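You operate a simulated robot arm through the tools that you are given. There is no shell and no other tool. Be economical: measure what you need, move in short steps, check, and stop when the job is done.

You run a simulated robot arm. Do the job below in one go: nothing can be reset, and whatever is moved stays where it is left.

## Task
Swap the scorched blue block in the maroon rack for the grey one.
Fine: scorched one into the red tray; press the grey one down level; yellow bridge back over. Where these are worked on the way, their far stop is far enough and under half their travel is too little: yellow bridge.

It is judged by the outcome, as a careful person would: the job done as asked, and still so three seconds after it is handed in. It fails if anything else is knocked over, pushed out of place, dropped, spilled or broken.

## Robot
A 6-joint arm with a two-finger parallel gripper, fixed in place. Base frame: the origin is at the foot of the arm, x ahead of it, y to its left, z up; the work surface is at about z = 886. Lengths are in mm, angles in degrees, forces in N, time in s.
With the tool pointing down near the work surface it reaches from about 240 to 660 mm from the base axis. Its first joint turns from -66.0 to 66.0 degrees. Payload 2.9 kg.
Tool frame: the origin (TCP) lies between the finger pads and is the grasp point; the fingertips stand 30 mm ahead of it; z points along the fingers, y is the line along which they close. Largest opening 110 mm; finger width 20, thickness 10; the body of the gripper, 48 by 112 mm, starts 55 mm behind the TCP.
Orientation is that of the tool frame in the base frame, as a unit quaternion [w, x, y, z]. With the fingers straight down and closing along the base's y, the tool's x points along the base's -x, its y along +y and its z along -z.

## Interface
- The arm moves only by the tool send_rows. Its argument "steps" is a list of rows, each a list of 6 numbers: the shift along the base's x, y, z in mm, then the turn, a rotation vector about the base's x, y, z in degrees. In form: [[tx, ty, tz, rx, ry, rz], ...]. A call has 1 to 20 rows; each row is the pose to reach, as a shift and turn from the pose commanded when the call began. "fingers" is the opening, from 0 (shut) to 1 (fully open), set as the call begins (left out, the last holds). Rows are played at 5 a second. More than 50 mm and 8.6 degrees between two rows, or a gripper value outside its range, and nothing of the call is played. A pose out of reach is approached as far as the arm can. The call stops where the force on the tool passes 80 N (or 10 N more than at its start, if that is more) or the arm is blocked; 0.2 s more then pass. The fingers move at their own pace (about 108 mm/s each) and stop on an object; they squeeze with about 40 N. The grip force told is the motor's: it shows also when the fingers shut on nothing. Time passes only in rows, and 0.2 s behind the last, so rows that repeat a pose let the fingers close. It gives the time, the measured TCP pose, the force on the tool (base axes), the opening and the grip force at its end, in the units of the frame above (readings bear some noise), with the torque about the TCP (base axes, N m) and any sound that the robot's microphone picked up.
- Cameras (640 x 400 px; columns grow to the right, rows downward): "scene" is fixed at [62.8, 416.1, 1398.1]; the picture's right is [-0.90, -0.44, 0.00], its down [-0.23, 0.46, -0.86] and it looks along [0.38, -0.77, -0.51] (base axes); focal length 357 px, centre (320, 200). "wrist" rides on the gripper at [72, 17, -103] in the tool frame; the picture's right is [-0.23, 0.97, 0.00], its down [-0.76, -0.18, -0.62] and it looks along [-0.61, -0.14, 0.78] (tool axes); focal length 222 px, centre (320, 200).
- get_image(camera): a new picture of that camera. The clock stands still meanwhile.
- locate(camera, pixels): for up to 12 pixels [column, row] of the newest picture of that camera ("zoom" is the newest enlarged one), the place [x, y, z] in the base frame of the surface seen there, good to about 2 mm, but the place of the scene camera against the robot may be out by one fixed shift of up to 12 mm in any direction. The clock stands still meanwhile.
- close_up(camera, box): a new picture of the part [left, top, right, bottom] of that camera's present view, enlarged. The clock stands still meanwhile.
- hand_in(): hands the job in; it is judged then, once.

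Go step by step. Measure first, check grasps and placings, and put right what went wrong. The budget is 80 turns and 34 pictures, counting those below and the enlarged ones. Unless the task says otherwise, let go and move clear before handing in, and close with one line.

The tools are called after "Call:" as name(argument=value, ...) on one line, values as JSON. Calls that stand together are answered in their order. send_rows: Moves the arm, as the interface text tells. Its arguments: {"type":"object","properties":{"steps":{"type":"array","items":{"type":"array","items":{"type":"number"}}},"fingers":{"type":"number"}},"required":["steps"]} The other tools are called the same way: get_image (camera) takes a picture; locate (camera, pixels) gives the place of the surface under pixels of a picture; close_up (camera, box) takes an enlarged picture of a part of a camera's view; hand_in () hands the job in.

At the start:

```text
t: 0.0
ee_pos: [348.5, -117.2, 1138.3]
tool_rot: [0.0, 0.0, 1.0, 0.001]
force: [0.0, -0.2, -0.3]
ft_torque: [0.01, 0.0, -0.01]
grip_width: 110.1
grip_force: 0.0
```

scene: 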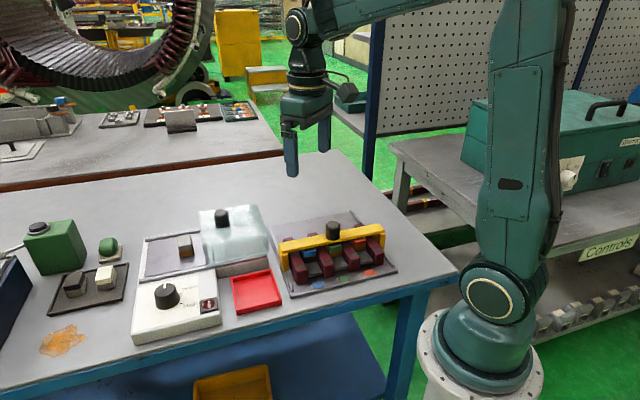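
wrist: 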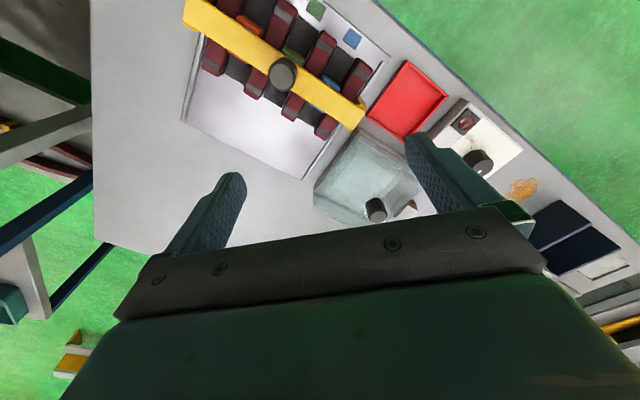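

The scene shows a maroon rack with a yellow bridge and knob around (330,240), a red tray at (256,292), and a glass-like cover with a knob at (222,218) near a grey block at (185,245). I'll enlarge these areas first.

Call:
close_up(camera="scene", box=[260, 200, 410, 300])

Call:
close_up(camera="scene", box=[120, 190, 290, 350])

Call:
close_up(camera="wrist", box=[170, 0, 490, 200])

```text
4.00 times, centred on (335, 250) of scene
```

zoom: 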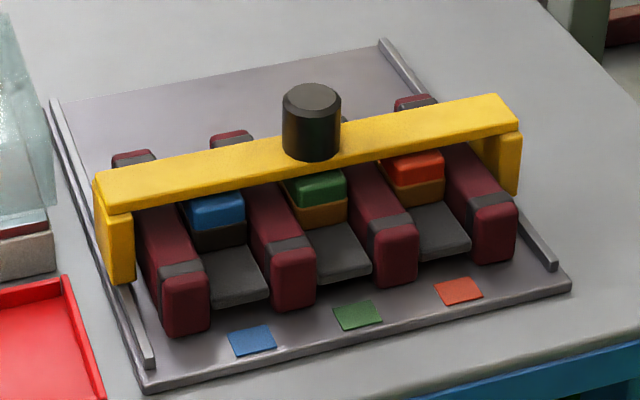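

```text
2.50 times, centred on (205, 270) of scene
```

zoom: 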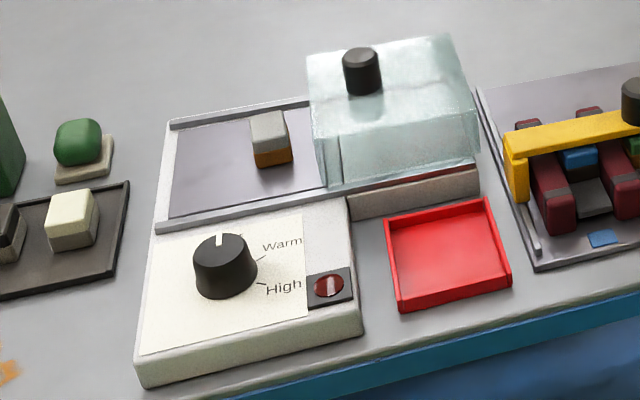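

```text
2.00 times, centred on (330, 100) of wrist
```

zoom: 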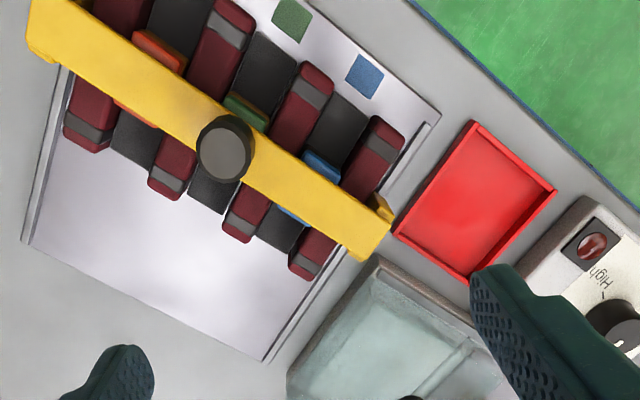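

The rack's bridge runs on two rails. The blue block has a dark base, so it is the scorched one; the grey block has an orange base and sits on the heater plate. I'll measure points in the wrist zoom and in the scene.

Call:
locate(camera="zoom", pixels=[[226, 160], [60, 20], [370, 235], [320, 170], [290, 214], [350, 125], [375, 130], [312, 265], [365, 75], [475, 200], [265, 355], [435, 125]])

Call:
locate(camera="scene", pixels=[[333, 224], [184, 239], [186, 251], [222, 212], [313, 253], [318, 268], [323, 285], [285, 247], [384, 229], [255, 292], [168, 262], [240, 232]])

```text
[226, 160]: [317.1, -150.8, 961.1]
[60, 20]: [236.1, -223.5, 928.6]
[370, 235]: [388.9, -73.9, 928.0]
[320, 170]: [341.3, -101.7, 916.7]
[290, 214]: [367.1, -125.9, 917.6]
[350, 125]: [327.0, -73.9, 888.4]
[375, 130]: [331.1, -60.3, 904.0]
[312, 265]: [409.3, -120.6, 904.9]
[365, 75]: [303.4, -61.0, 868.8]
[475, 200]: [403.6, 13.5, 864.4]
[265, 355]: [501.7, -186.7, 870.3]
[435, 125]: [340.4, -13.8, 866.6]
```

```text
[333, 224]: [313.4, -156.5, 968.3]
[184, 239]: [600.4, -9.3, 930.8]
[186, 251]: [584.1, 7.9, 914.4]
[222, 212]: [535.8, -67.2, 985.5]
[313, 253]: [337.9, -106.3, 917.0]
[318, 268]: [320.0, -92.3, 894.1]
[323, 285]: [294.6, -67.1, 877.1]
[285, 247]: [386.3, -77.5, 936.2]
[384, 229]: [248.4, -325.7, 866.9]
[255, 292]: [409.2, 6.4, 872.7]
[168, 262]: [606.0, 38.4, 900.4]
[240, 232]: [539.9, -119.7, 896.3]
```

The knob is near (316,-152) with its top at about z 965. The bridge runs at about 44° and slides along roughly (0.69,-0.72), so I'll hover above it with the closing line along the slide direction.

Call:
send_rows(steps=[[-5, -6, -16, 0, 0, 7.4], [-11, -12, -32, 0, 0, 14.8], [-16, -17, -48, 0, 0, 22.2], [-22, -23, -64, 0, 0, 29.6], [-27, -29, -80, 0, 0, 37], [-32, -35, -98, 0, 0, 44], [-32, -35, -98, 0, 0, 44]], fingers=1)

Call:
get_image(camera="wrist")

```text
t: 1.6
ee_pos: [318.2, -152.9, 1040.1]
tool_rot: [0.0, -0.376, 0.927, -0.001]
force: [0.1, 0.4, -0.1]
ft_torque: [0.02, 0.02, 0.04]
grip_width: 109.7
grip_force: 0.1
```

```text
28 pictures are left
```

wrist: 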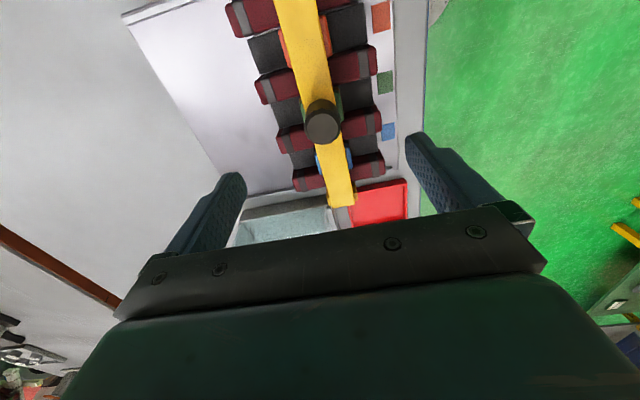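

The knob is at (322,125), between the fingers. I'll locate the knob, the bridge and the rack features.

Call:
locate(camera="wrist", pixels=[[322, 127], [310, 127], [334, 124], [324, 138], [300, 20], [342, 190], [352, 160], [319, 160], [311, 188], [363, 168], [389, 131], [385, 82]])

Call:
close_up(camera="wrist", box=[220, 0, 460, 210])

```text
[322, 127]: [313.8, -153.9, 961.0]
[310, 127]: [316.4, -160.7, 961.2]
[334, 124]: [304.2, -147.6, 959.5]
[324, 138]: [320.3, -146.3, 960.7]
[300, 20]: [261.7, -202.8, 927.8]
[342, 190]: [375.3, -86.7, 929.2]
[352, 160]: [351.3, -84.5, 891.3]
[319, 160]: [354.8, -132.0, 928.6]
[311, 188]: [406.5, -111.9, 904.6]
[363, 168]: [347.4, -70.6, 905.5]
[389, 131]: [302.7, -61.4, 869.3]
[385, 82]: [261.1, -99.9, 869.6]
```

```text
1.90 times, centred on (340, 105) of wrist
```

zoom: 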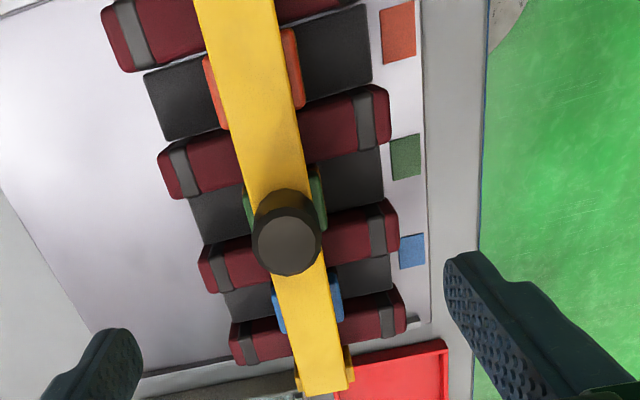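

The knob centre is about (313,-154) with its top at z 961, and the bridge top is z 928.5. I'll descend so the fingertips sit at about 933, then close.

Call:
send_rows(steps=[[-4, -1.5, -20, 0, 0, 0], [-4, -1.5, -45, 0, 0, 0], [-4, -1.5, -65, 0, 0, 0], [-4, -1.5, -77, 0, 0, 0], [-4, -1.5, -77, 0, 0, 0]], fingers=0.6)

Call:
send_rows(steps=[[0, 0, 0, 0, 0, 0], [0, 0, 0, 0, 0, 0], [0, 0, 0, 0, 0, 0]], fingers=0)

```text
t: 2.8
ee_pos: [314.5, -153.9, 963.7]
tool_rot: [0.0, -0.375, 0.927, 0.001]
force: [-0.1, -0.5, -1.1]
ft_torque: [0.0, 0.01, 0.0]
grip_width: 66.0
grip_force: 0.2
```

```text
t: 3.6
ee_pos: [312.6, -152.9, 963.1]
tool_rot: [0.0, -0.375, 0.927, 0.0]
force: [-0.8, -1.1, -4.8]
ft_torque: [-0.03, -0.18, 0.27]
grip_width: 31.0
grip_force: 45.0
```

The knob is gripped at 31 mm. I'll slide a short way along the rails first.

Call:
send_rows(steps=[[3.5, -3.6, 0, 0, 0, 0], [7, -7.2, 0, 0, 0, 0], [10.4, -10.8, 0, 0, 0, 0], [13.9, -14.4, 0, 0, 0, 0], [20.8, -21.6, 0, 0, 0, 0]])

```text
t: 4.8
ee_pos: [333.1, -174.0, 963.8]
tool_rot: [0.002, -0.376, 0.927, 0.0]
force: [5.6, 7.8, 8.5]
ft_torque: [0.18, 0.33, 0.5]
grip_width: 31.2
grip_force: 45.0
```

It slides with a small side force of about 9 N along +u, so I'll tilt the line slightly and go on to the far stop.

Call:
send_rows(steps=[[7.6, -6.3, 0, 0, 0, 0], [14.8, -13.3, 0, 0, 0, 0], [21.9, -20.3, 0, 0, 0, 0], [29, -27.3, 0, 0, 0, 0], [36, -34.3, 0, 0, 0, 0]])

```text
t: 6.0
ee_pos: [369.7, -209.6, 963.2]
tool_rot: [0.001, -0.374, 0.927, -0.001]
force: [-0.1, 0.8, 14.3]
ft_torque: [0.4, 0.2, 0.43]
grip_width: 31.0
grip_force: 45.4
```

The side force is gone. I'll continue in small steps and watch for the stop.

Call:
send_rows(steps=[[5, -4.9, 0.4, 0, 0, 0], [10, -9.8, 0.4, 0, 0, 0], [15, -14.7, 0.4, 0, 0, 0], [18, -17.6, 0.4, 0, 0, 0], [21, -20.6, 0.4, 0, 0, 0], [24, -23.5, 0.4, 0, 0, 0], [26, -25.5, 0.4, 0, 0, 0]])

Call:
get_image(camera="scene")

```text
t: 7.6
ee_pos: [395.7, -237.2, 963.9]
tool_rot: [-0.001, -0.374, 0.928, 0.0]
force: [-9.8, -7.8, 14.1]
ft_torque: [-0.78, 0.96, 0.15]
grip_width: 31.2
grip_force: 45.0
```

```text
26 pictures are left
```

scene: 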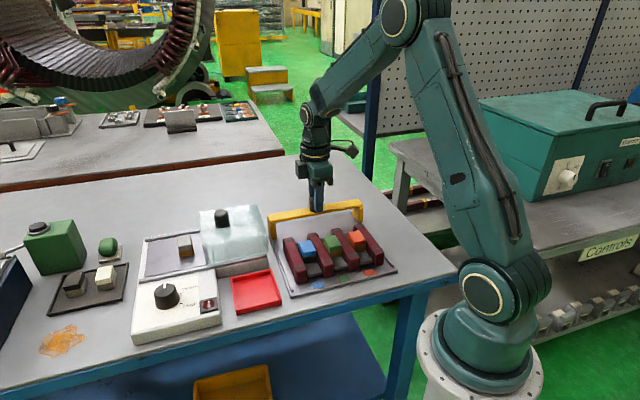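

The bridge is nearly at the far end and well clear of the blocks. I'll release it and rise.

Call:
send_rows(steps=[[-0.7, -0.7, 0, 0, 0, 0], [-0.7, -0.7, 0, 0, 0, 0], [-0.7, -0.7, 0, 0, 0, 0]], fingers=0.6)

Call:
send_rows(steps=[[0, 0, 30, 0, 0, 0], [-10, 20, 60, 0, 0, 0], [-25, 50, 75, 0, 0, 0], [-40, 80, 75, 0, 0, 0], [-40, 110, 75, 0, 0, 0], [-40, 122, 75, 0, 0, 0], [-40, 122, 75, 0, 0, 0]])

Call:
close_up(camera="wrist", box=[220, 0, 460, 210])

Call:
close_up(camera="scene", box=[260, 195, 410, 295])

```text
t: 8.4
ee_pos: [394.6, -236.5, 963.1]
tool_rot: [0.0, -0.375, 0.927, -0.001]
force: [0.0, 0.6, 0.0]
ft_torque: [0.02, -0.01, 0.0]
grip_width: 66.1
grip_force: 0.1
```

```text
t: 10.0
ee_pos: [355.9, -113.9, 1038.5]
tool_rot: [0.0, -0.375, 0.927, 0.0]
force: [0.0, -0.4, -0.3]
ft_torque: [-0.02, 0.0, 0.02]
grip_width: 66.1
grip_force: 0.0
```

```text
1.90 times, centred on (340, 105) of wrist
```

zoom: 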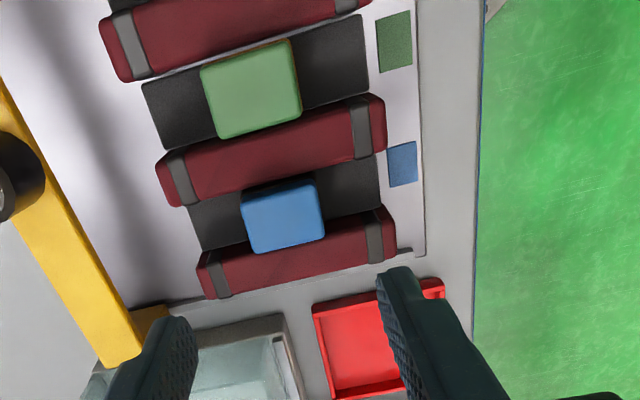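

```text
4.00 times, centred on (335, 245) of scene
```

zoom: 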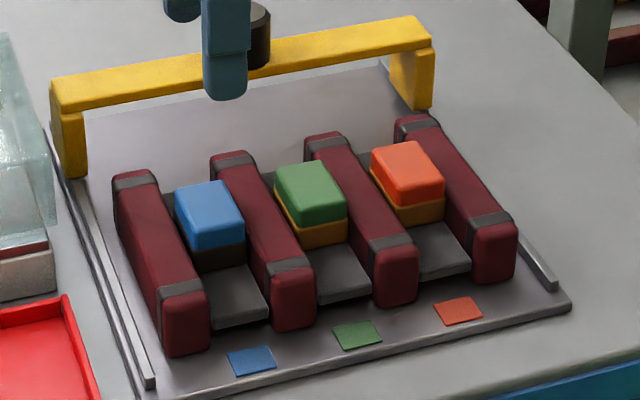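

The blocks are exposed. I'll locate them in this scene zoom, using the labels as reference for the scene shift.

Call:
locate(camera="zoom", pixels=[[252, 361], [358, 337], [458, 311], [209, 212], [180, 193], [193, 246], [246, 234], [226, 184], [310, 192], [405, 173], [235, 290], [160, 240]])

Call:
get_image(camera="wrist")

```text
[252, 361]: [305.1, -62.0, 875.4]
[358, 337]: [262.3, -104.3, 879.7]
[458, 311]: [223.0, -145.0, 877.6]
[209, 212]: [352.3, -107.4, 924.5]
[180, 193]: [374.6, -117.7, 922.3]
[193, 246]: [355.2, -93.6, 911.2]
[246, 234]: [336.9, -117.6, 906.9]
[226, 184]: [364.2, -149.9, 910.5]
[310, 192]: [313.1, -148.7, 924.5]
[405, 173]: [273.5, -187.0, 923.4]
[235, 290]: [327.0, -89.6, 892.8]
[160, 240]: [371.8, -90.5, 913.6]
```

```text
23 pictures are left
```

wrist: 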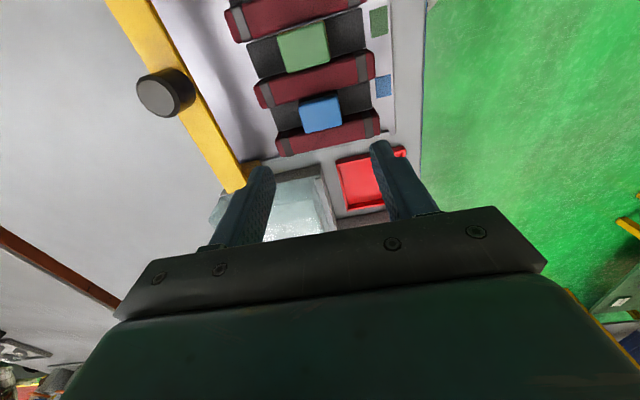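

Call:
locate(camera="wrist", pixels=[[320, 115], [302, 105], [338, 102], [306, 129], [339, 124], [303, 49], [287, 123], [353, 101], [330, 141], [320, 82], [383, 85], [358, 172]])

```text
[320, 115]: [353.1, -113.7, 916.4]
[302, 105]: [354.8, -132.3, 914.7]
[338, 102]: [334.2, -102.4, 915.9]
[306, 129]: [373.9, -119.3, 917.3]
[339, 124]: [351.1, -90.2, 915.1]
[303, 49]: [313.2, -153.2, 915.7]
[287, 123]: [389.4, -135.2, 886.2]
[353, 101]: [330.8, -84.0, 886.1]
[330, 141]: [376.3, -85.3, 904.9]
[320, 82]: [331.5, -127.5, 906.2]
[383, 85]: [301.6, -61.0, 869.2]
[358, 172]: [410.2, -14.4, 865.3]
```

The block centre is about (353,-112), top z 916, channel floor 886. I'll descend with the fingertips to about 890 and grip along the channel.

Call:
send_rows(steps=[[-1.7, 1.8, -40, 0, 0, 0], [-1.7, 1.8, -80, 0, 0, 0], [-1.7, 1.8, -100, 0, 0, 0], [-1.7, 1.8, -110, 0, 0, 0], [-1.7, 1.8, -118, 0, 0, 0], [-1.7, 1.8, -118, 0, 0, 0]])

Call:
send_rows(steps=[[0, 0, 0, 0, 0, 0], [0, 0, 0, 0, 0, 0], [0, 0, 0, 0, 0, 0]], fingers=0)

```text
t: 11.4
ee_pos: [354.7, -111.9, 920.4]
tool_rot: [0.001, -0.375, 0.927, 0.0]
force: [-0.2, 1.1, -0.5]
ft_torque: [0.0, 0.0, 0.01]
grip_width: 66.1
grip_force: 0.0
```

```text
t: 12.2
ee_pos: [353.8, -111.0, 920.7]
tool_rot: [0.0, -0.375, 0.927, 0.001]
force: [0.0, -0.6, -0.2]
ft_torque: [0.01, 0.0, 0.04]
grip_width: 40.8
grip_force: 40.0
```

The block is gripped at 40.8 mm. I'll lift slowly.

Call:
send_rows(steps=[[0, 0, 2, 0, 0, 0], [0, 0, 5, 0, 0, 0], [0, 0, 10, 0, 0, 0], [0, 0, 20, 0, 0, 0], [0, 0, 40, 0, 0, 0], [0, 0, 60, 0, 0, 0]])

Call:
close_up(camera="scene", box=[210, 160, 410, 310])

```text
t: 13.6
ee_pos: [353.0, -112.9, 982.4]
tool_rot: [0.0, -0.374, 0.927, 0.0]
force: [-0.6, -0.1, -0.4]
ft_torque: [0.01, 0.0, -0.02]
grip_width: 41.0
grip_force: 40.1
```

```text
2.67 times, centred on (310, 235) of scene
```

zoom: 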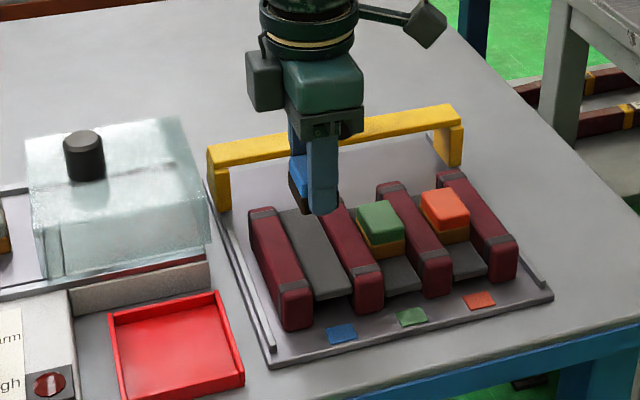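

The blue block is out. Next I'll measure the tray and the glass cover.

Call:
locate(camera="zoom", pixels=[[178, 342], [110, 317], [213, 294], [243, 372], [122, 395], [205, 240], [180, 120], [130, 150], [84, 140], [215, 150], [205, 265], [340, 332]])

```text
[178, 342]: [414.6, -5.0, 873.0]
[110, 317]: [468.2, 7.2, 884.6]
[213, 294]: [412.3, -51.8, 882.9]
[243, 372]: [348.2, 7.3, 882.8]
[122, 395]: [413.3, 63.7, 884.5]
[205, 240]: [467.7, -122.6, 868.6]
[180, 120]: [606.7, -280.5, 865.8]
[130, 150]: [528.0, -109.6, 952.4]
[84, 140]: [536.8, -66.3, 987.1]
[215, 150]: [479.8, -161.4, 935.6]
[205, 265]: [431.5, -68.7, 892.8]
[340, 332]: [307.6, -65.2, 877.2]
```

Corrected by the scene shift, the tray centre is about (408,10) with its floor at z 865. I'll carry the block over it.

Call:
send_rows(steps=[[14, 30, 10, 0, 0, 0], [28, 61, 10, 0, 0, 0], [42, 92, 10, 0, 0, 0], [55, 121.5, 10, 0, 0, 0], [55, 121.5, 10, 0, 0, 0]])

Call:
get_image(camera="wrist")

Call:
get_image(camera="scene")

```text
t: 14.8
ee_pos: [407.9, 9.1, 990.6]
tool_rot: [0.001, -0.374, 0.927, 0.0]
force: [0.1, -0.1, -0.8]
ft_torque: [0.01, -0.01, 0.01]
grip_width: 40.7
grip_force: 40.3
```

```text
21 pictures are left
```

wrist: 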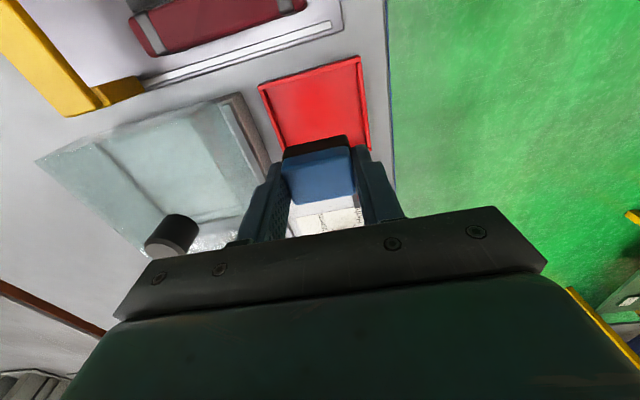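

```text
20 pictures are left
```

scene: 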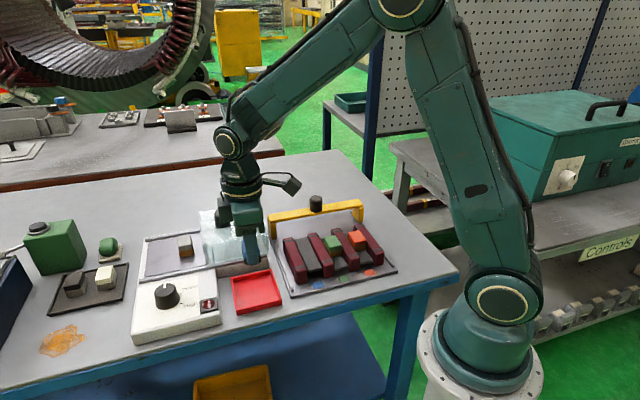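

Call:
locate(camera="wrist", pixels=[[260, 84], [360, 58], [370, 148], [315, 110], [283, 143], [232, 100], [268, 160], [180, 228]])

```text
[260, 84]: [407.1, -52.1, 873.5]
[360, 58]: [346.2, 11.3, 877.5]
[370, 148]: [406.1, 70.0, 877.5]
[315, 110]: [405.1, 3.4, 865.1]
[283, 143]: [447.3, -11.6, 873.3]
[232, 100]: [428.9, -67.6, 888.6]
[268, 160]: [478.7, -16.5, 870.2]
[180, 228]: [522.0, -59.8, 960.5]
```

The tray centre is confirmed at about (407,9). I'll lower the block onto its floor.

Call:
send_rows(steps=[[-0.5, 0, -35, 0, 0, 0], [-0.5, 0, -65, 0, 0, 0], [-0.5, 0, -80, 0, 0, 0], [-0.5, 0, -86, 0, 0, 0], [-0.5, 0, -90, 0, 0, 0], [-0.5, 0, -90, 0, 0, 0]])

```text
t: 16.2
ee_pos: [407.2, 9.5, 899.8]
tool_rot: [0.0, -0.374, 0.927, 0.001]
force: [-0.3, -0.6, -0.6]
ft_torque: [0.0, -0.02, -0.02]
grip_width: 41.1
grip_force: 39.6
```

There's no contact yet, so I'll feel a bit lower.

Call:
send_rows(steps=[[0, 0, -0.8, 0, 0, 0], [0, 0, -1.6, 0, 0, 0]])

```text
t: 16.8
ee_pos: [407.9, 9.2, 900.0]
tool_rot: [0.0, -0.375, 0.927, 0.0]
force: [-6.6, -0.7, 16.8]
ft_torque: [-0.02, 0.23, -0.03]
grip_width: 41.0
grip_force: 40.8
```

Contact at 17 N, so the block is on the tray floor. I'll open slightly and rise.

Call:
send_rows(steps=[[0, 0, 0.5, 0, 0, 0], [0, 0, 0.5, 0, 0, 0]], fingers=0.45)

Call:
send_rows(steps=[[0, 0, 15, 0, 0, 0], [0, 0, 50, 0, 0, 0], [0, 0, 95, 0, 0, 0], [0, 0, 140, 0, 0, 0], [0, 0, 140, 0, 0, 0]])

Call:
close_up(camera="scene", box=[130, 190, 290, 310])

```text
t: 17.4
ee_pos: [407.8, 8.7, 897.8]
tool_rot: [0.0, -0.374, 0.927, 0.0]
force: [0.3, -0.3, 0.4]
ft_torque: [0.01, 0.05, -0.01]
grip_width: 49.5
grip_force: 0.1
```

```text
t: 18.6
ee_pos: [407.9, 7.7, 1039.7]
tool_rot: [0.0, -0.375, 0.927, 0.0]
force: [0.3, 0.7, 0.3]
ft_torque: [-0.02, 0.02, 0.0]
grip_width: 49.8
grip_force: 0.1
```

```text
3.33 times, centred on (210, 250) of scene
```

zoom: 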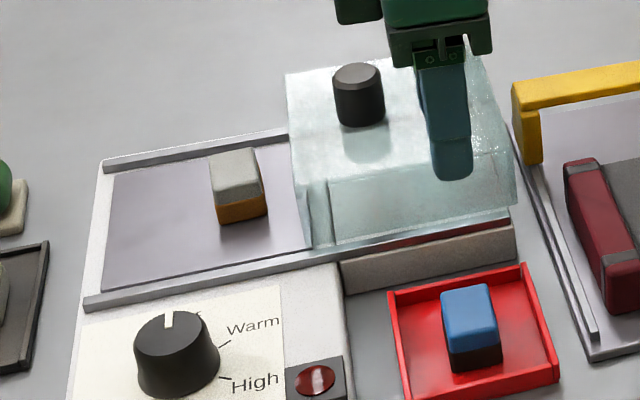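

The blue block rests in the tray. The grey block is exposed beside the cover, so I'll measure it.

Call:
locate(camera="zoom", pixels=[[236, 172], [212, 162], [250, 150], [262, 188], [220, 196], [233, 220], [150, 240], [220, 265], [180, 152], [308, 200], [296, 100], [330, 190]])

Call:
locate(camera="scene", pixels=[[222, 212]])

```text
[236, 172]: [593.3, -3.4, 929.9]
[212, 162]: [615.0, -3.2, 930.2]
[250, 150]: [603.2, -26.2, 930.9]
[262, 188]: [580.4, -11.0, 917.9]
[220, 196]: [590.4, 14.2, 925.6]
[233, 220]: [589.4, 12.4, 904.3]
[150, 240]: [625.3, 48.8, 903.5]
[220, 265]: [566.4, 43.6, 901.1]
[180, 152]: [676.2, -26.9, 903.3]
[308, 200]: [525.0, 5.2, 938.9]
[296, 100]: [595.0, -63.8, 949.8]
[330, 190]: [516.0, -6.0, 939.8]
```

```text
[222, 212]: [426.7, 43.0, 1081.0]
```

The grey block is at about (591,0) after correction, top about 922 on a plate at about 894, and seems turned 10–15°. I'll hover above it and look with the wrist camera.

Call:
send_rows(steps=[[40, -1, 10, 0, 0, 0], [80, -3, 10, 0, 0, 0], [120, -6, 10, 0, 0, 0], [155, -8, 10, 0, 0, 0], [183, -9.5, 10, 0, 0, 0], [183, -9.5, 10, 0, 0, 0]], fingers=0.64)

Call:
close_up(camera="wrist", box=[200, 30, 440, 220])

```text
t: 20.0
ee_pos: [591.8, 0.6, 1051.9]
tool_rot: [0.0, -0.374, 0.927, 0.001]
force: [0.2, 0.0, 0.3]
ft_torque: [-0.01, 0.05, 0.01]
grip_width: 70.4
grip_force: 0.0
```

```text
2.11 times, centred on (320, 125) of wrist
```

zoom: 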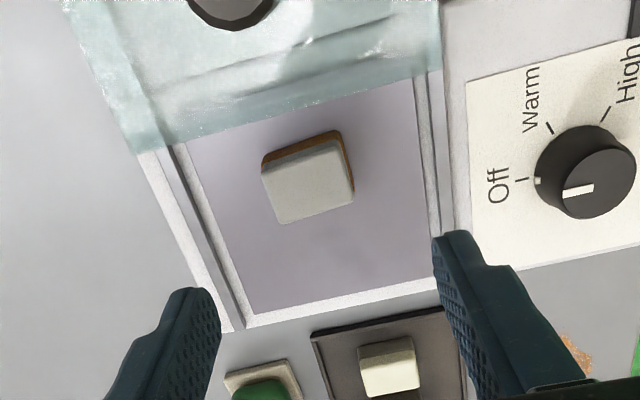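

Call:
locate(camera="zoom", pixels=[[308, 183], [266, 170], [336, 145], [350, 200], [282, 220], [300, 157], [344, 172], [316, 211], [273, 196], [200, 200], [410, 180], [300, 280]])

```text
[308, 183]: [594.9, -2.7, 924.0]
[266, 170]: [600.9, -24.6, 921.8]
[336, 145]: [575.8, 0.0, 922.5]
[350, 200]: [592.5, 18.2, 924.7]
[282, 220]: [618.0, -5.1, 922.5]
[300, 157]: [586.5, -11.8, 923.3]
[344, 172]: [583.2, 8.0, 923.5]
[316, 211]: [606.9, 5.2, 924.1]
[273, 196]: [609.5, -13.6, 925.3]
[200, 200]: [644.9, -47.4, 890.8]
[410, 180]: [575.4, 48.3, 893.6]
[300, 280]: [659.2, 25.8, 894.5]
```

The grey block's centre is about (597,-3), top 923.5, aligned with the tool to within about 2.5°, and the heater knob reads Off. I'll descend and grip.

Call:
send_rows(steps=[[6.2, -2.9, -40, 0, 0, 2.5], [6.2, -2.9, -80, 0, 0, 2.5], [6.2, -2.9, -105, 0, 0, 2.5], [6.2, -2.9, -115, 0, 0, 2.5], [6.2, -2.9, -121, 0, 0, 2.5], [6.2, -2.9, -121, 0, 0, 2.5]], fingers=0.58)

Call:
send_rows(steps=[[0, 0, 0, 0, 0, 0], [0, 0, 0, 0, 0, 0], [0, 0, 0, 0, 0, 0]], fingers=0)

```text
t: 21.4
ee_pos: [596.3, -2.9, 928.3]
tool_rot: [0.0, -0.394, 0.919, 0.0]
force: [-0.1, -1.0, -0.5]
ft_torque: [-0.01, 0.0, 0.01]
grip_width: 63.6
grip_force: 0.1
```

```text
t: 22.2
ee_pos: [596.3, -3.1, 929.4]
tool_rot: [0.0, -0.394, 0.919, -0.001]
force: [0.4, -0.1, 0.0]
ft_torque: [0.01, -0.02, 0.02]
grip_width: 41.1
grip_force: 39.9
```

The grip is good at 41.1 mm. I'll lift and carry it over the cover to above the empty slot.

Call:
send_rows(steps=[[0, 0, 3, 0, 0, 0], [0, 0, 20, 0, 0, 0], [0, 0, 60, 0, 0, 0], [0, 0, 100, 0, 0, 0], [0, 0, 125, 0, 0, 0], [-35, -15.5, 125, 0, 0, 0], [-70, -31, 125, 0, 0, 0], [-105, -47, 125, 0, 0, 0], [-140, -62.5, 125, 0, 0, 0], [-175, -78, 125, 0, 0, -0.6], [-210, -94, 125, 0, 0, -1.2], [-243.6, -109, 125, 0, 0, -1.8], [-243.6, -109, 90, 0, 0, -1.8], [-243.6, -109, 60, 0, 0, -1.8], [-243.6, -109, 60, 0, 0, -1.8]])

Call:
close_up(camera="wrist", box=[220, 0, 460, 210])

Call:
close_up(camera="scene", box=[230, 170, 410, 300])

```text
t: 25.4
ee_pos: [354.6, -110.7, 989.2]
tool_rot: [0.0, -0.38, 0.925, 0.0]
force: [0.3, -0.1, -0.3]
ft_torque: [0.01, 0.02, 0.02]
grip_width: 40.7
grip_force: 39.8
```

```text
1.90 times, centred on (340, 105) of wrist
```

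zoom: 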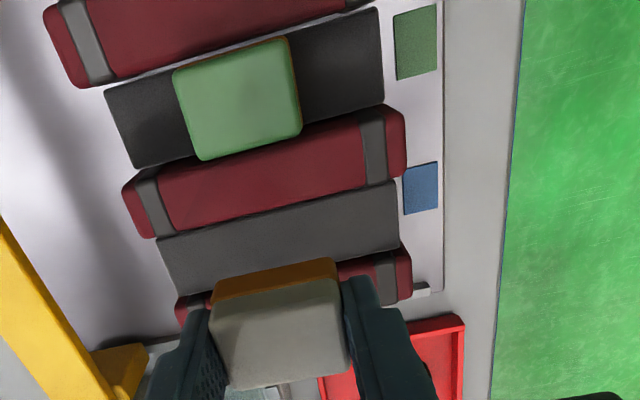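

```text
3.08 times, centred on (320, 235) of scene
```

zoom: 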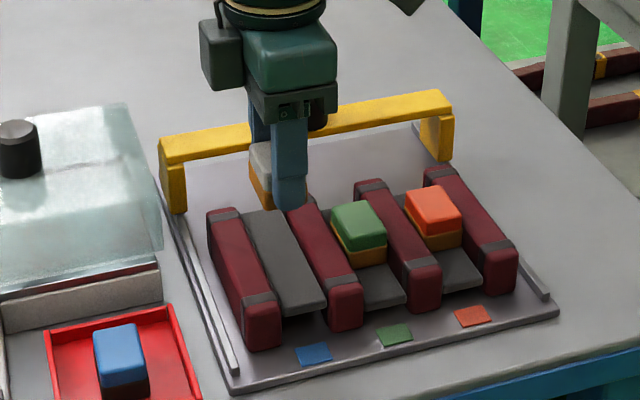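

The grey block sits in the grip just as the blue one did, and is above the slot. I'll lower it until contact.

Call:
send_rows(steps=[[0, 0, -25, 0, 0, 0], [0, 0, -40, 0, 0, 0], [0, 0, -50, 0, 0, 0], [0, 0, -55, 0, 0, 0], [0, 0, -58, 0, 0, 0]])

```text
t: 26.6
ee_pos: [354.3, -111.4, 929.8]
tool_rot: [0.002, -0.38, 0.925, -0.001]
force: [1.5, 0.6, 3.8]
ft_torque: [0.03, 0.05, -0.02]
grip_width: 40.9
grip_force: 40.0
```

Call:
send_rows(steps=[[0, 0, -2, 0, 0, 0], [0, 0, -4, 0, 0, 0], [0, 0, -5.5, 0, 0, 0], [0, 0, -7, 0, 0, 0], [0, 0, -8, 0, 0, 0]])

```text
t: 27.8
ee_pos: [353.9, -111.0, 923.6]
tool_rot: [-0.001, -0.381, 0.925, 0.0]
force: [0.5, 1.4, 3.4]
ft_torque: [0.03, -0.13, 0.01]
grip_width: 41.1
grip_force: 40.1
```

Call:
send_rows(steps=[[0, 0, -1, 0, 0, 0], [0, 0, -2, 0, 0, 0], [0, 0, -3, 0, 0, 0]])

Call:
close_up(camera="scene", box=[270, 200, 390, 290])

```text
t: 28.6
ee_pos: [354.2, -111.1, 920.7]
tool_rot: [0.0, -0.38, 0.925, 0.0]
force: [-7.2, 2.3, 22.6]
ft_torque: [0.17, 0.23, 0.0]
grip_width: 40.9
grip_force: 40.0
```

```text
4.44 times, centred on (330, 245) of scene
```

zoom: 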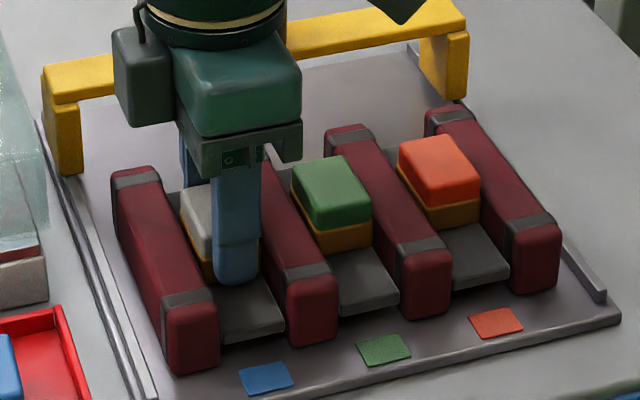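

There's 22.6 N of contact at TCP 920.7, about the seated height. I'll release, rise, and check the top height before pressing.

Call:
send_rows(steps=[[0, 0, 0.5, 0, 0, 0], [0, 0, 0.5, 0, 0, 0]], fingers=0.56)

Call:
send_rows(steps=[[0, 0, 15, 0, 0, 0], [0, 0, 50, 0, 0, 0], [0, 0, 95, 0, 0, 0], [0, 0, 118, 0, 0, 0], [0, 0, 118, 0, 0, 0]])

Call:
close_up(camera="wrist", box=[220, 0, 460, 210])

```text
t: 29.2
ee_pos: [353.6, -111.8, 919.6]
tool_rot: [0.0, -0.381, 0.925, -0.001]
force: [0.7, -0.2, 0.3]
ft_torque: [-0.03, -0.01, 0.05]
grip_width: 61.4
grip_force: 0.0
```

```text
t: 30.4
ee_pos: [351.9, -113.1, 1038.7]
tool_rot: [-0.001, -0.38, 0.925, 0.0]
force: [0.2, -0.7, 0.7]
ft_torque: [-0.02, 0.01, -0.01]
grip_width: 61.2
grip_force: 0.0
```

```text
1.90 times, centred on (340, 105) of wrist
```

zoom: 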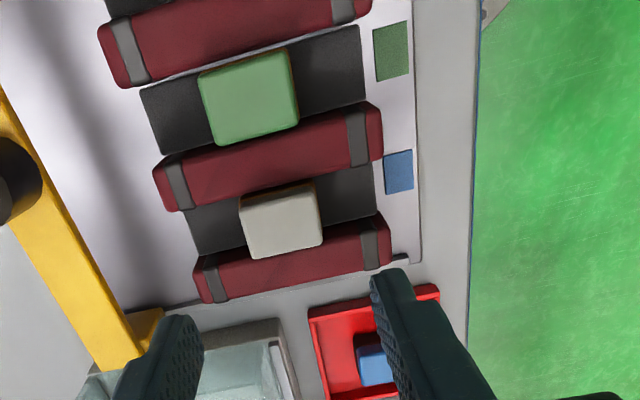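

Call:
locate(camera="zoom", pixels=[[281, 220], [255, 205], [310, 195], [255, 245], [312, 235], [250, 95], [220, 80], [285, 65], [225, 130], [285, 115], [205, 225], [345, 190]])

Call:
close_up(camera="scene", box=[280, 205, 390, 285])

```text
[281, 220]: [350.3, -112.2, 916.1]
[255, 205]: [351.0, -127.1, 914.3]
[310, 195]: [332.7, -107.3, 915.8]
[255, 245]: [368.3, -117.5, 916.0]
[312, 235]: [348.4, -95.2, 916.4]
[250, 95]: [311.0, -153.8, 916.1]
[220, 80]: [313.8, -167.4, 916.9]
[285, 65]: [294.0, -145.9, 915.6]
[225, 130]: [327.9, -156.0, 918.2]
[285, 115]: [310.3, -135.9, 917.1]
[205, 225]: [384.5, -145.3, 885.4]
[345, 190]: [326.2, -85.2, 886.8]
```

```text
5.00 times, centred on (335, 245) of scene
```

zoom: 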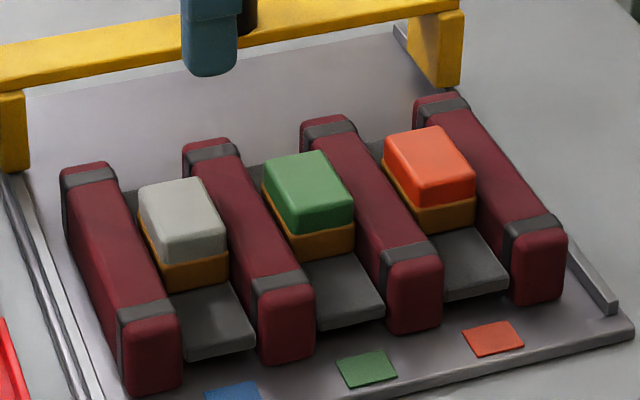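

The grey top reads about 915.8 against green at about 916.8, so it's nearly level. I'll press it from above with shut fingertips to make sure it is seated.

Call:
send_rows(steps=[[-1, 0, -30, 0, 0, 0], [-1, 0, -65, 0, 0, 0], [-1, 0, -82, 0, 0, 0], [-1, 0, -88, 0, 0, 0], [-1, 0, -90, 0, 0, 0]], fingers=0)

Call:
send_rows(steps=[[0, 0, -1, 0, 0, 0], [0, 0, -2, 0, 0, 0], [0, 0, -3, 0, 0, 0], [0, 0, -4, 0, 0, 0]])

```text
t: 31.6
ee_pos: [351.5, -110.9, 948.0]
tool_rot: [0.0, -0.38, 0.925, 0.0]
force: [-0.1, 0.1, 0.3]
ft_torque: [-0.04, -0.04, 0.02]
grip_width: 0.0
grip_force: 37.7
```

```text
t: 32.6
ee_pos: [352.3, -110.8, 946.0]
tool_rot: [0.001, -0.38, 0.925, -0.001]
force: [-2.2, 0.0, 15.4]
ft_torque: [0.0, 0.1, 0.02]
grip_width: 0.2
grip_force: 38.3
```

Call:
send_rows(steps=[[0, 0, -1, 0, 0, 0], [0, 0, -2, 0, 0, 0], [0, 0, -3, 0, 0, 0], [0, 0, -4, 0, 0, 0], [0, 0, -4, 0, 0, 0]])

```text
t: 33.6
ee_pos: [354.9, -111.7, 946.4]
tool_rot: [0.003, -0.381, 0.925, -0.002]
force: [-5.7, 1.6, 19.8]
ft_torque: [0.04, 0.21, -0.01]
grip_width: 0.2
grip_force: 37.8
stopped in row 5: the force on the tool passed its limit (the readings are from after the stop); the commanded pose is now the measured one
```

The press hit the 80 N limit with the top at about 916, so the block is seated solid. I'll rise and check it.

Call:
send_rows(steps=[[0, 0, 20, 0, 0, 0], [0, 0, 60, 0, 0, 0], [0, 0, 92, 0, 0, 0], [0, 0, 92, 0, 0, 0]])

Call:
close_up(camera="wrist", box=[220, 0, 460, 210])

```text
t: 34.6
ee_pos: [353.6, -110.3, 1034.7]
tool_rot: [0.002, -0.381, 0.925, -0.001]
force: [0.3, 0.0, 0.2]
ft_torque: [0.0, 0.0, -0.01]
grip_width: 0.0
grip_force: 38.0
```

```text
1.90 times, centred on (340, 105) of wrist
```

zoom: 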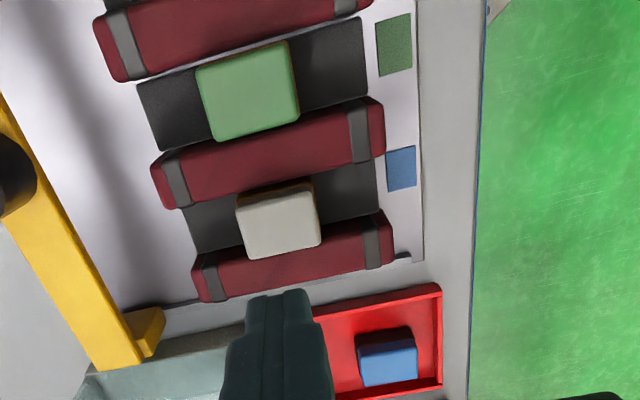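

Call:
locate(camera="zoom", pixels=[[278, 220], [250, 205], [305, 195], [255, 248], [310, 238], [248, 90], [220, 80], [285, 65], [225, 130], [285, 110], [5, 180], [60, 270]])

```text
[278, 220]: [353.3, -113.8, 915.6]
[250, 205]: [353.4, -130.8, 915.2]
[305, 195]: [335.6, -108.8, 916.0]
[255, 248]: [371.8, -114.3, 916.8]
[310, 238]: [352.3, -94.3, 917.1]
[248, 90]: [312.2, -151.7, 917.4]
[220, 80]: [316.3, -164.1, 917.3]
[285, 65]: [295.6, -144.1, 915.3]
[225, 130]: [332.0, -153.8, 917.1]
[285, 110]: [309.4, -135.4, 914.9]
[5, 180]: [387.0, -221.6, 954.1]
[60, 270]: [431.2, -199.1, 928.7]
```

The grey top is about 916.1, level with green. Next I'll go over the bridge knob, expected at (394.6,-236).

Call:
send_rows(steps=[[10, -31, 0, 0, 0, 0], [20, -62, 0, 0, 0, 0], [30, -94, 0, 0, 0, 0], [40.5, -125, 0, 0, 0, 0], [40.5, -125, 0, 0, 0, 0]], fingers=0.6)

Call:
get_image(camera="wrist")

```text
t: 35.8
ee_pos: [394.6, -237.8, 1037.4]
tool_rot: [0.003, -0.38, 0.925, -0.002]
force: [-0.6, -0.2, 0.7]
ft_torque: [0.03, 0.02, -0.03]
grip_width: 65.8
grip_force: 0.0
```

```text
11 pictures are left
```

wrist: 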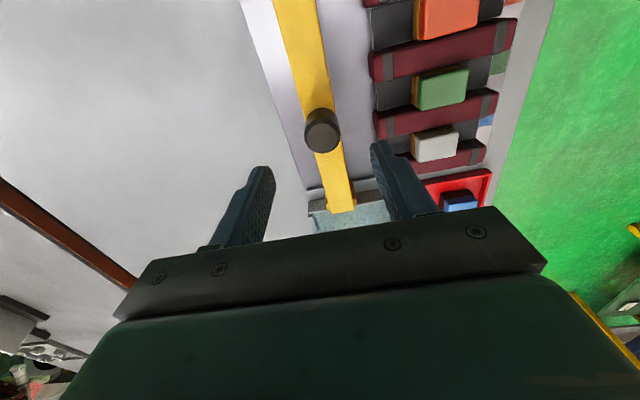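

Call:
locate(camera="wrist", pixels=[[323, 132], [311, 132], [335, 129], [325, 143]])

```text
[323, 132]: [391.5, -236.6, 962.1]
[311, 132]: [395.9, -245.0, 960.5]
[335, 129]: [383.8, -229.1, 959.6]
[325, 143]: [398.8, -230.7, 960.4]
```

The knob centre is about (391.5,-236.5). I'll descend and grip.

Call:
send_rows(steps=[[-2.5, 1, -20, 0, 0, 0], [-2.5, 1, -45, 0, 0, 0], [-2.5, 1, -65, 0, 0, 0], [-2.5, 1, -73.5, 0, 0, 0], [-2.5, 1, -73.5, 0, 0, 0]])

Call:
send_rows(steps=[[0, 0, 0, 0, 0, 0], [0, 0, 0, 0, 0, 0], [0, 0, 0, 0, 0, 0]], fingers=0)

```text
t: 37.0
ee_pos: [392.0, -236.3, 962.7]
tool_rot: [0.002, -0.38, 0.925, -0.001]
force: [0.1, -0.1, -0.3]
ft_torque: [-0.01, -0.01, -0.03]
grip_width: 66.0
grip_force: 0.0
```

```text
t: 37.8
ee_pos: [390.7, -235.5, 962.9]
tool_rot: [0.0, -0.381, 0.925, -0.002]
force: [-0.5, 0.2, -1.9]
ft_torque: [0.66, 0.24, -0.04]
grip_width: 31.0
grip_force: 45.0
```

Gripped. I'll slide it back along the rails in stages.

Call:
send_rows(steps=[[-5, 5.1, 0, 0, 0, 0], [-11, 11.2, 0, 0, 0, 0], [-17, 17.3, 0, 0, 0, 0], [-23, 23.4, 0, 0, 0, 0], [-29, 29.5, 0, 0, 0, 0], [-35, 35.6, 0, 0, 0, 0]])

```text
t: 39.2
ee_pos: [355.4, -200.5, 963.0]
tool_rot: [0.001, -0.38, 0.925, -0.001]
force: [-2.3, -4.9, -7.3]
ft_torque: [0.95, 0.68, 0.34]
grip_width: 31.1
grip_force: 44.5
```

Call:
send_rows(steps=[[-6.3, 5.7, 0, 0, 0, 0], [-12.3, 11.8, 0, 0, 0, 0], [-18.3, 17.9, 0, 0, 0, 0], [-24.3, 24, 0, 0, 0, 0], [-30.3, 30.1, 0, 0, 0, 0], [-36, 36, 0, 0, 0, 0]])

```text
t: 40.6
ee_pos: [320.4, -165.0, 962.3]
tool_rot: [0.002, -0.379, 0.925, -0.002]
force: [-4.1, -5.3, 4.1]
ft_torque: [0.47, 0.01, 0.18]
grip_width: 30.9
grip_force: 45.4
```

About 13 mm remain.

Call:
send_rows(steps=[[-3.3, 2.8, 0, 0, 0, 0], [-5.8, 5.4, 0, 0, 0, 0], [-8.1, 7.8, 0, 0, 0, 0], [-9.4, 9.2, 0, 0, 0, 0]])

Call:
close_up(camera="scene", box=[260, 200, 410, 300])

```text
t: 41.6
ee_pos: [310.9, -155.2, 962.5]
tool_rot: [0.001, -0.38, 0.925, -0.002]
force: [-2.3, -11.9, -0.8]
ft_torque: [1.28, 0.53, 0.23]
grip_width: 30.9
grip_force: 44.7
```

```text
4.00 times, centred on (335, 250) of scene
```

zoom: 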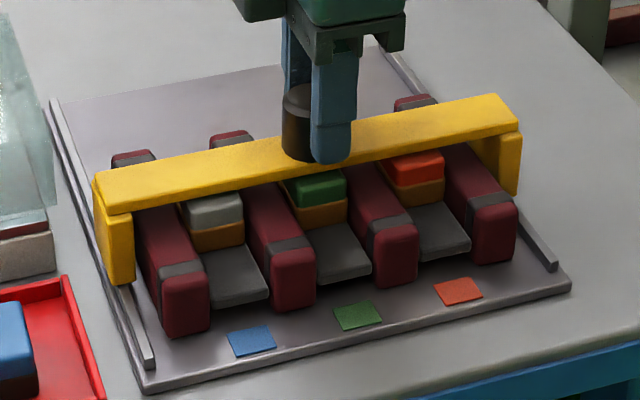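

The bridge lines up with the first zoom, its ends at (95,190) and (520,120) as before. I'll release and rise clear.

Call:
send_rows(steps=[[0.3, 0.6, 0, 0, 0, 0], [0.3, 0.6, 0, 0, 0, 0], [0.3, 0.6, 0, 0, 0, 0]], fingers=0.6)

Call:
send_rows(steps=[[0, 0, 20, 0, 0, 0], [0, 0, 60, 0, 0, 0], [0, 0, 105, 0, 0, 0], [0, 0, 150, 0, 0, 0], [0, 0, 180, 0, 0, 0], [0, 0, 180, 0, 0, 0]])

Call:
get_image(camera="scene")

Call:
close_up(camera="scene", box=[220, 200, 400, 320])

```text
t: 42.4
ee_pos: [311.1, -155.2, 962.2]
tool_rot: [0.002, -0.38, 0.925, -0.002]
force: [-0.2, -0.1, -0.2]
ft_torque: [0.01, 0.0, 0.0]
grip_width: 65.9
grip_force: 0.0
```

```text
t: 43.8
ee_pos: [310.8, -155.3, 1145.0]
tool_rot: [0.002, -0.38, 0.925, -0.002]
force: [0.6, 0.1, 0.2]
ft_torque: [-0.03, 0.02, -0.02]
grip_width: 65.9
grip_force: 0.1
```

```text
9 pictures are left
```

scene: 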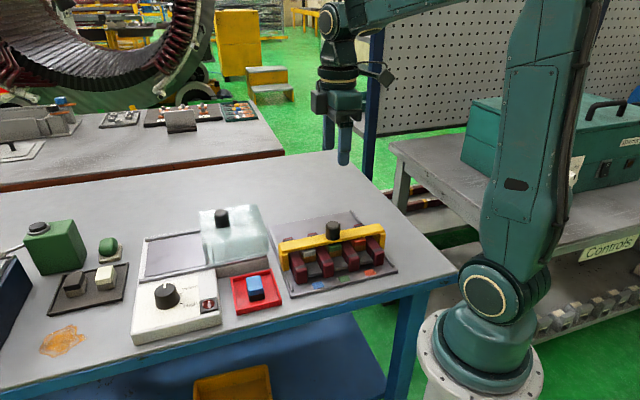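

```text
3.33 times, centred on (310, 260) of scene
```

zoom: 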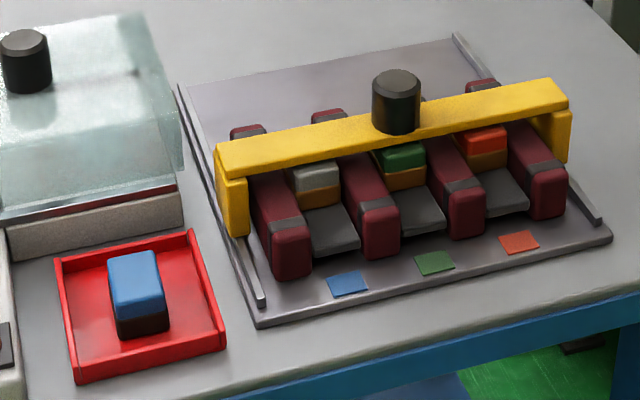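

The pictures show the scorched blue block in the red tray, the grey block level in the rack and the yellow bridge back over it. Nothing else has moved and the arm is clear, so I'm handing in.

Call:
hand_in()

```text
The job is handed in.
```

The scorched blue block is in the red tray, the grey block is pressed down level in its place in the maroon rack, and the yellow bridge is back over it.
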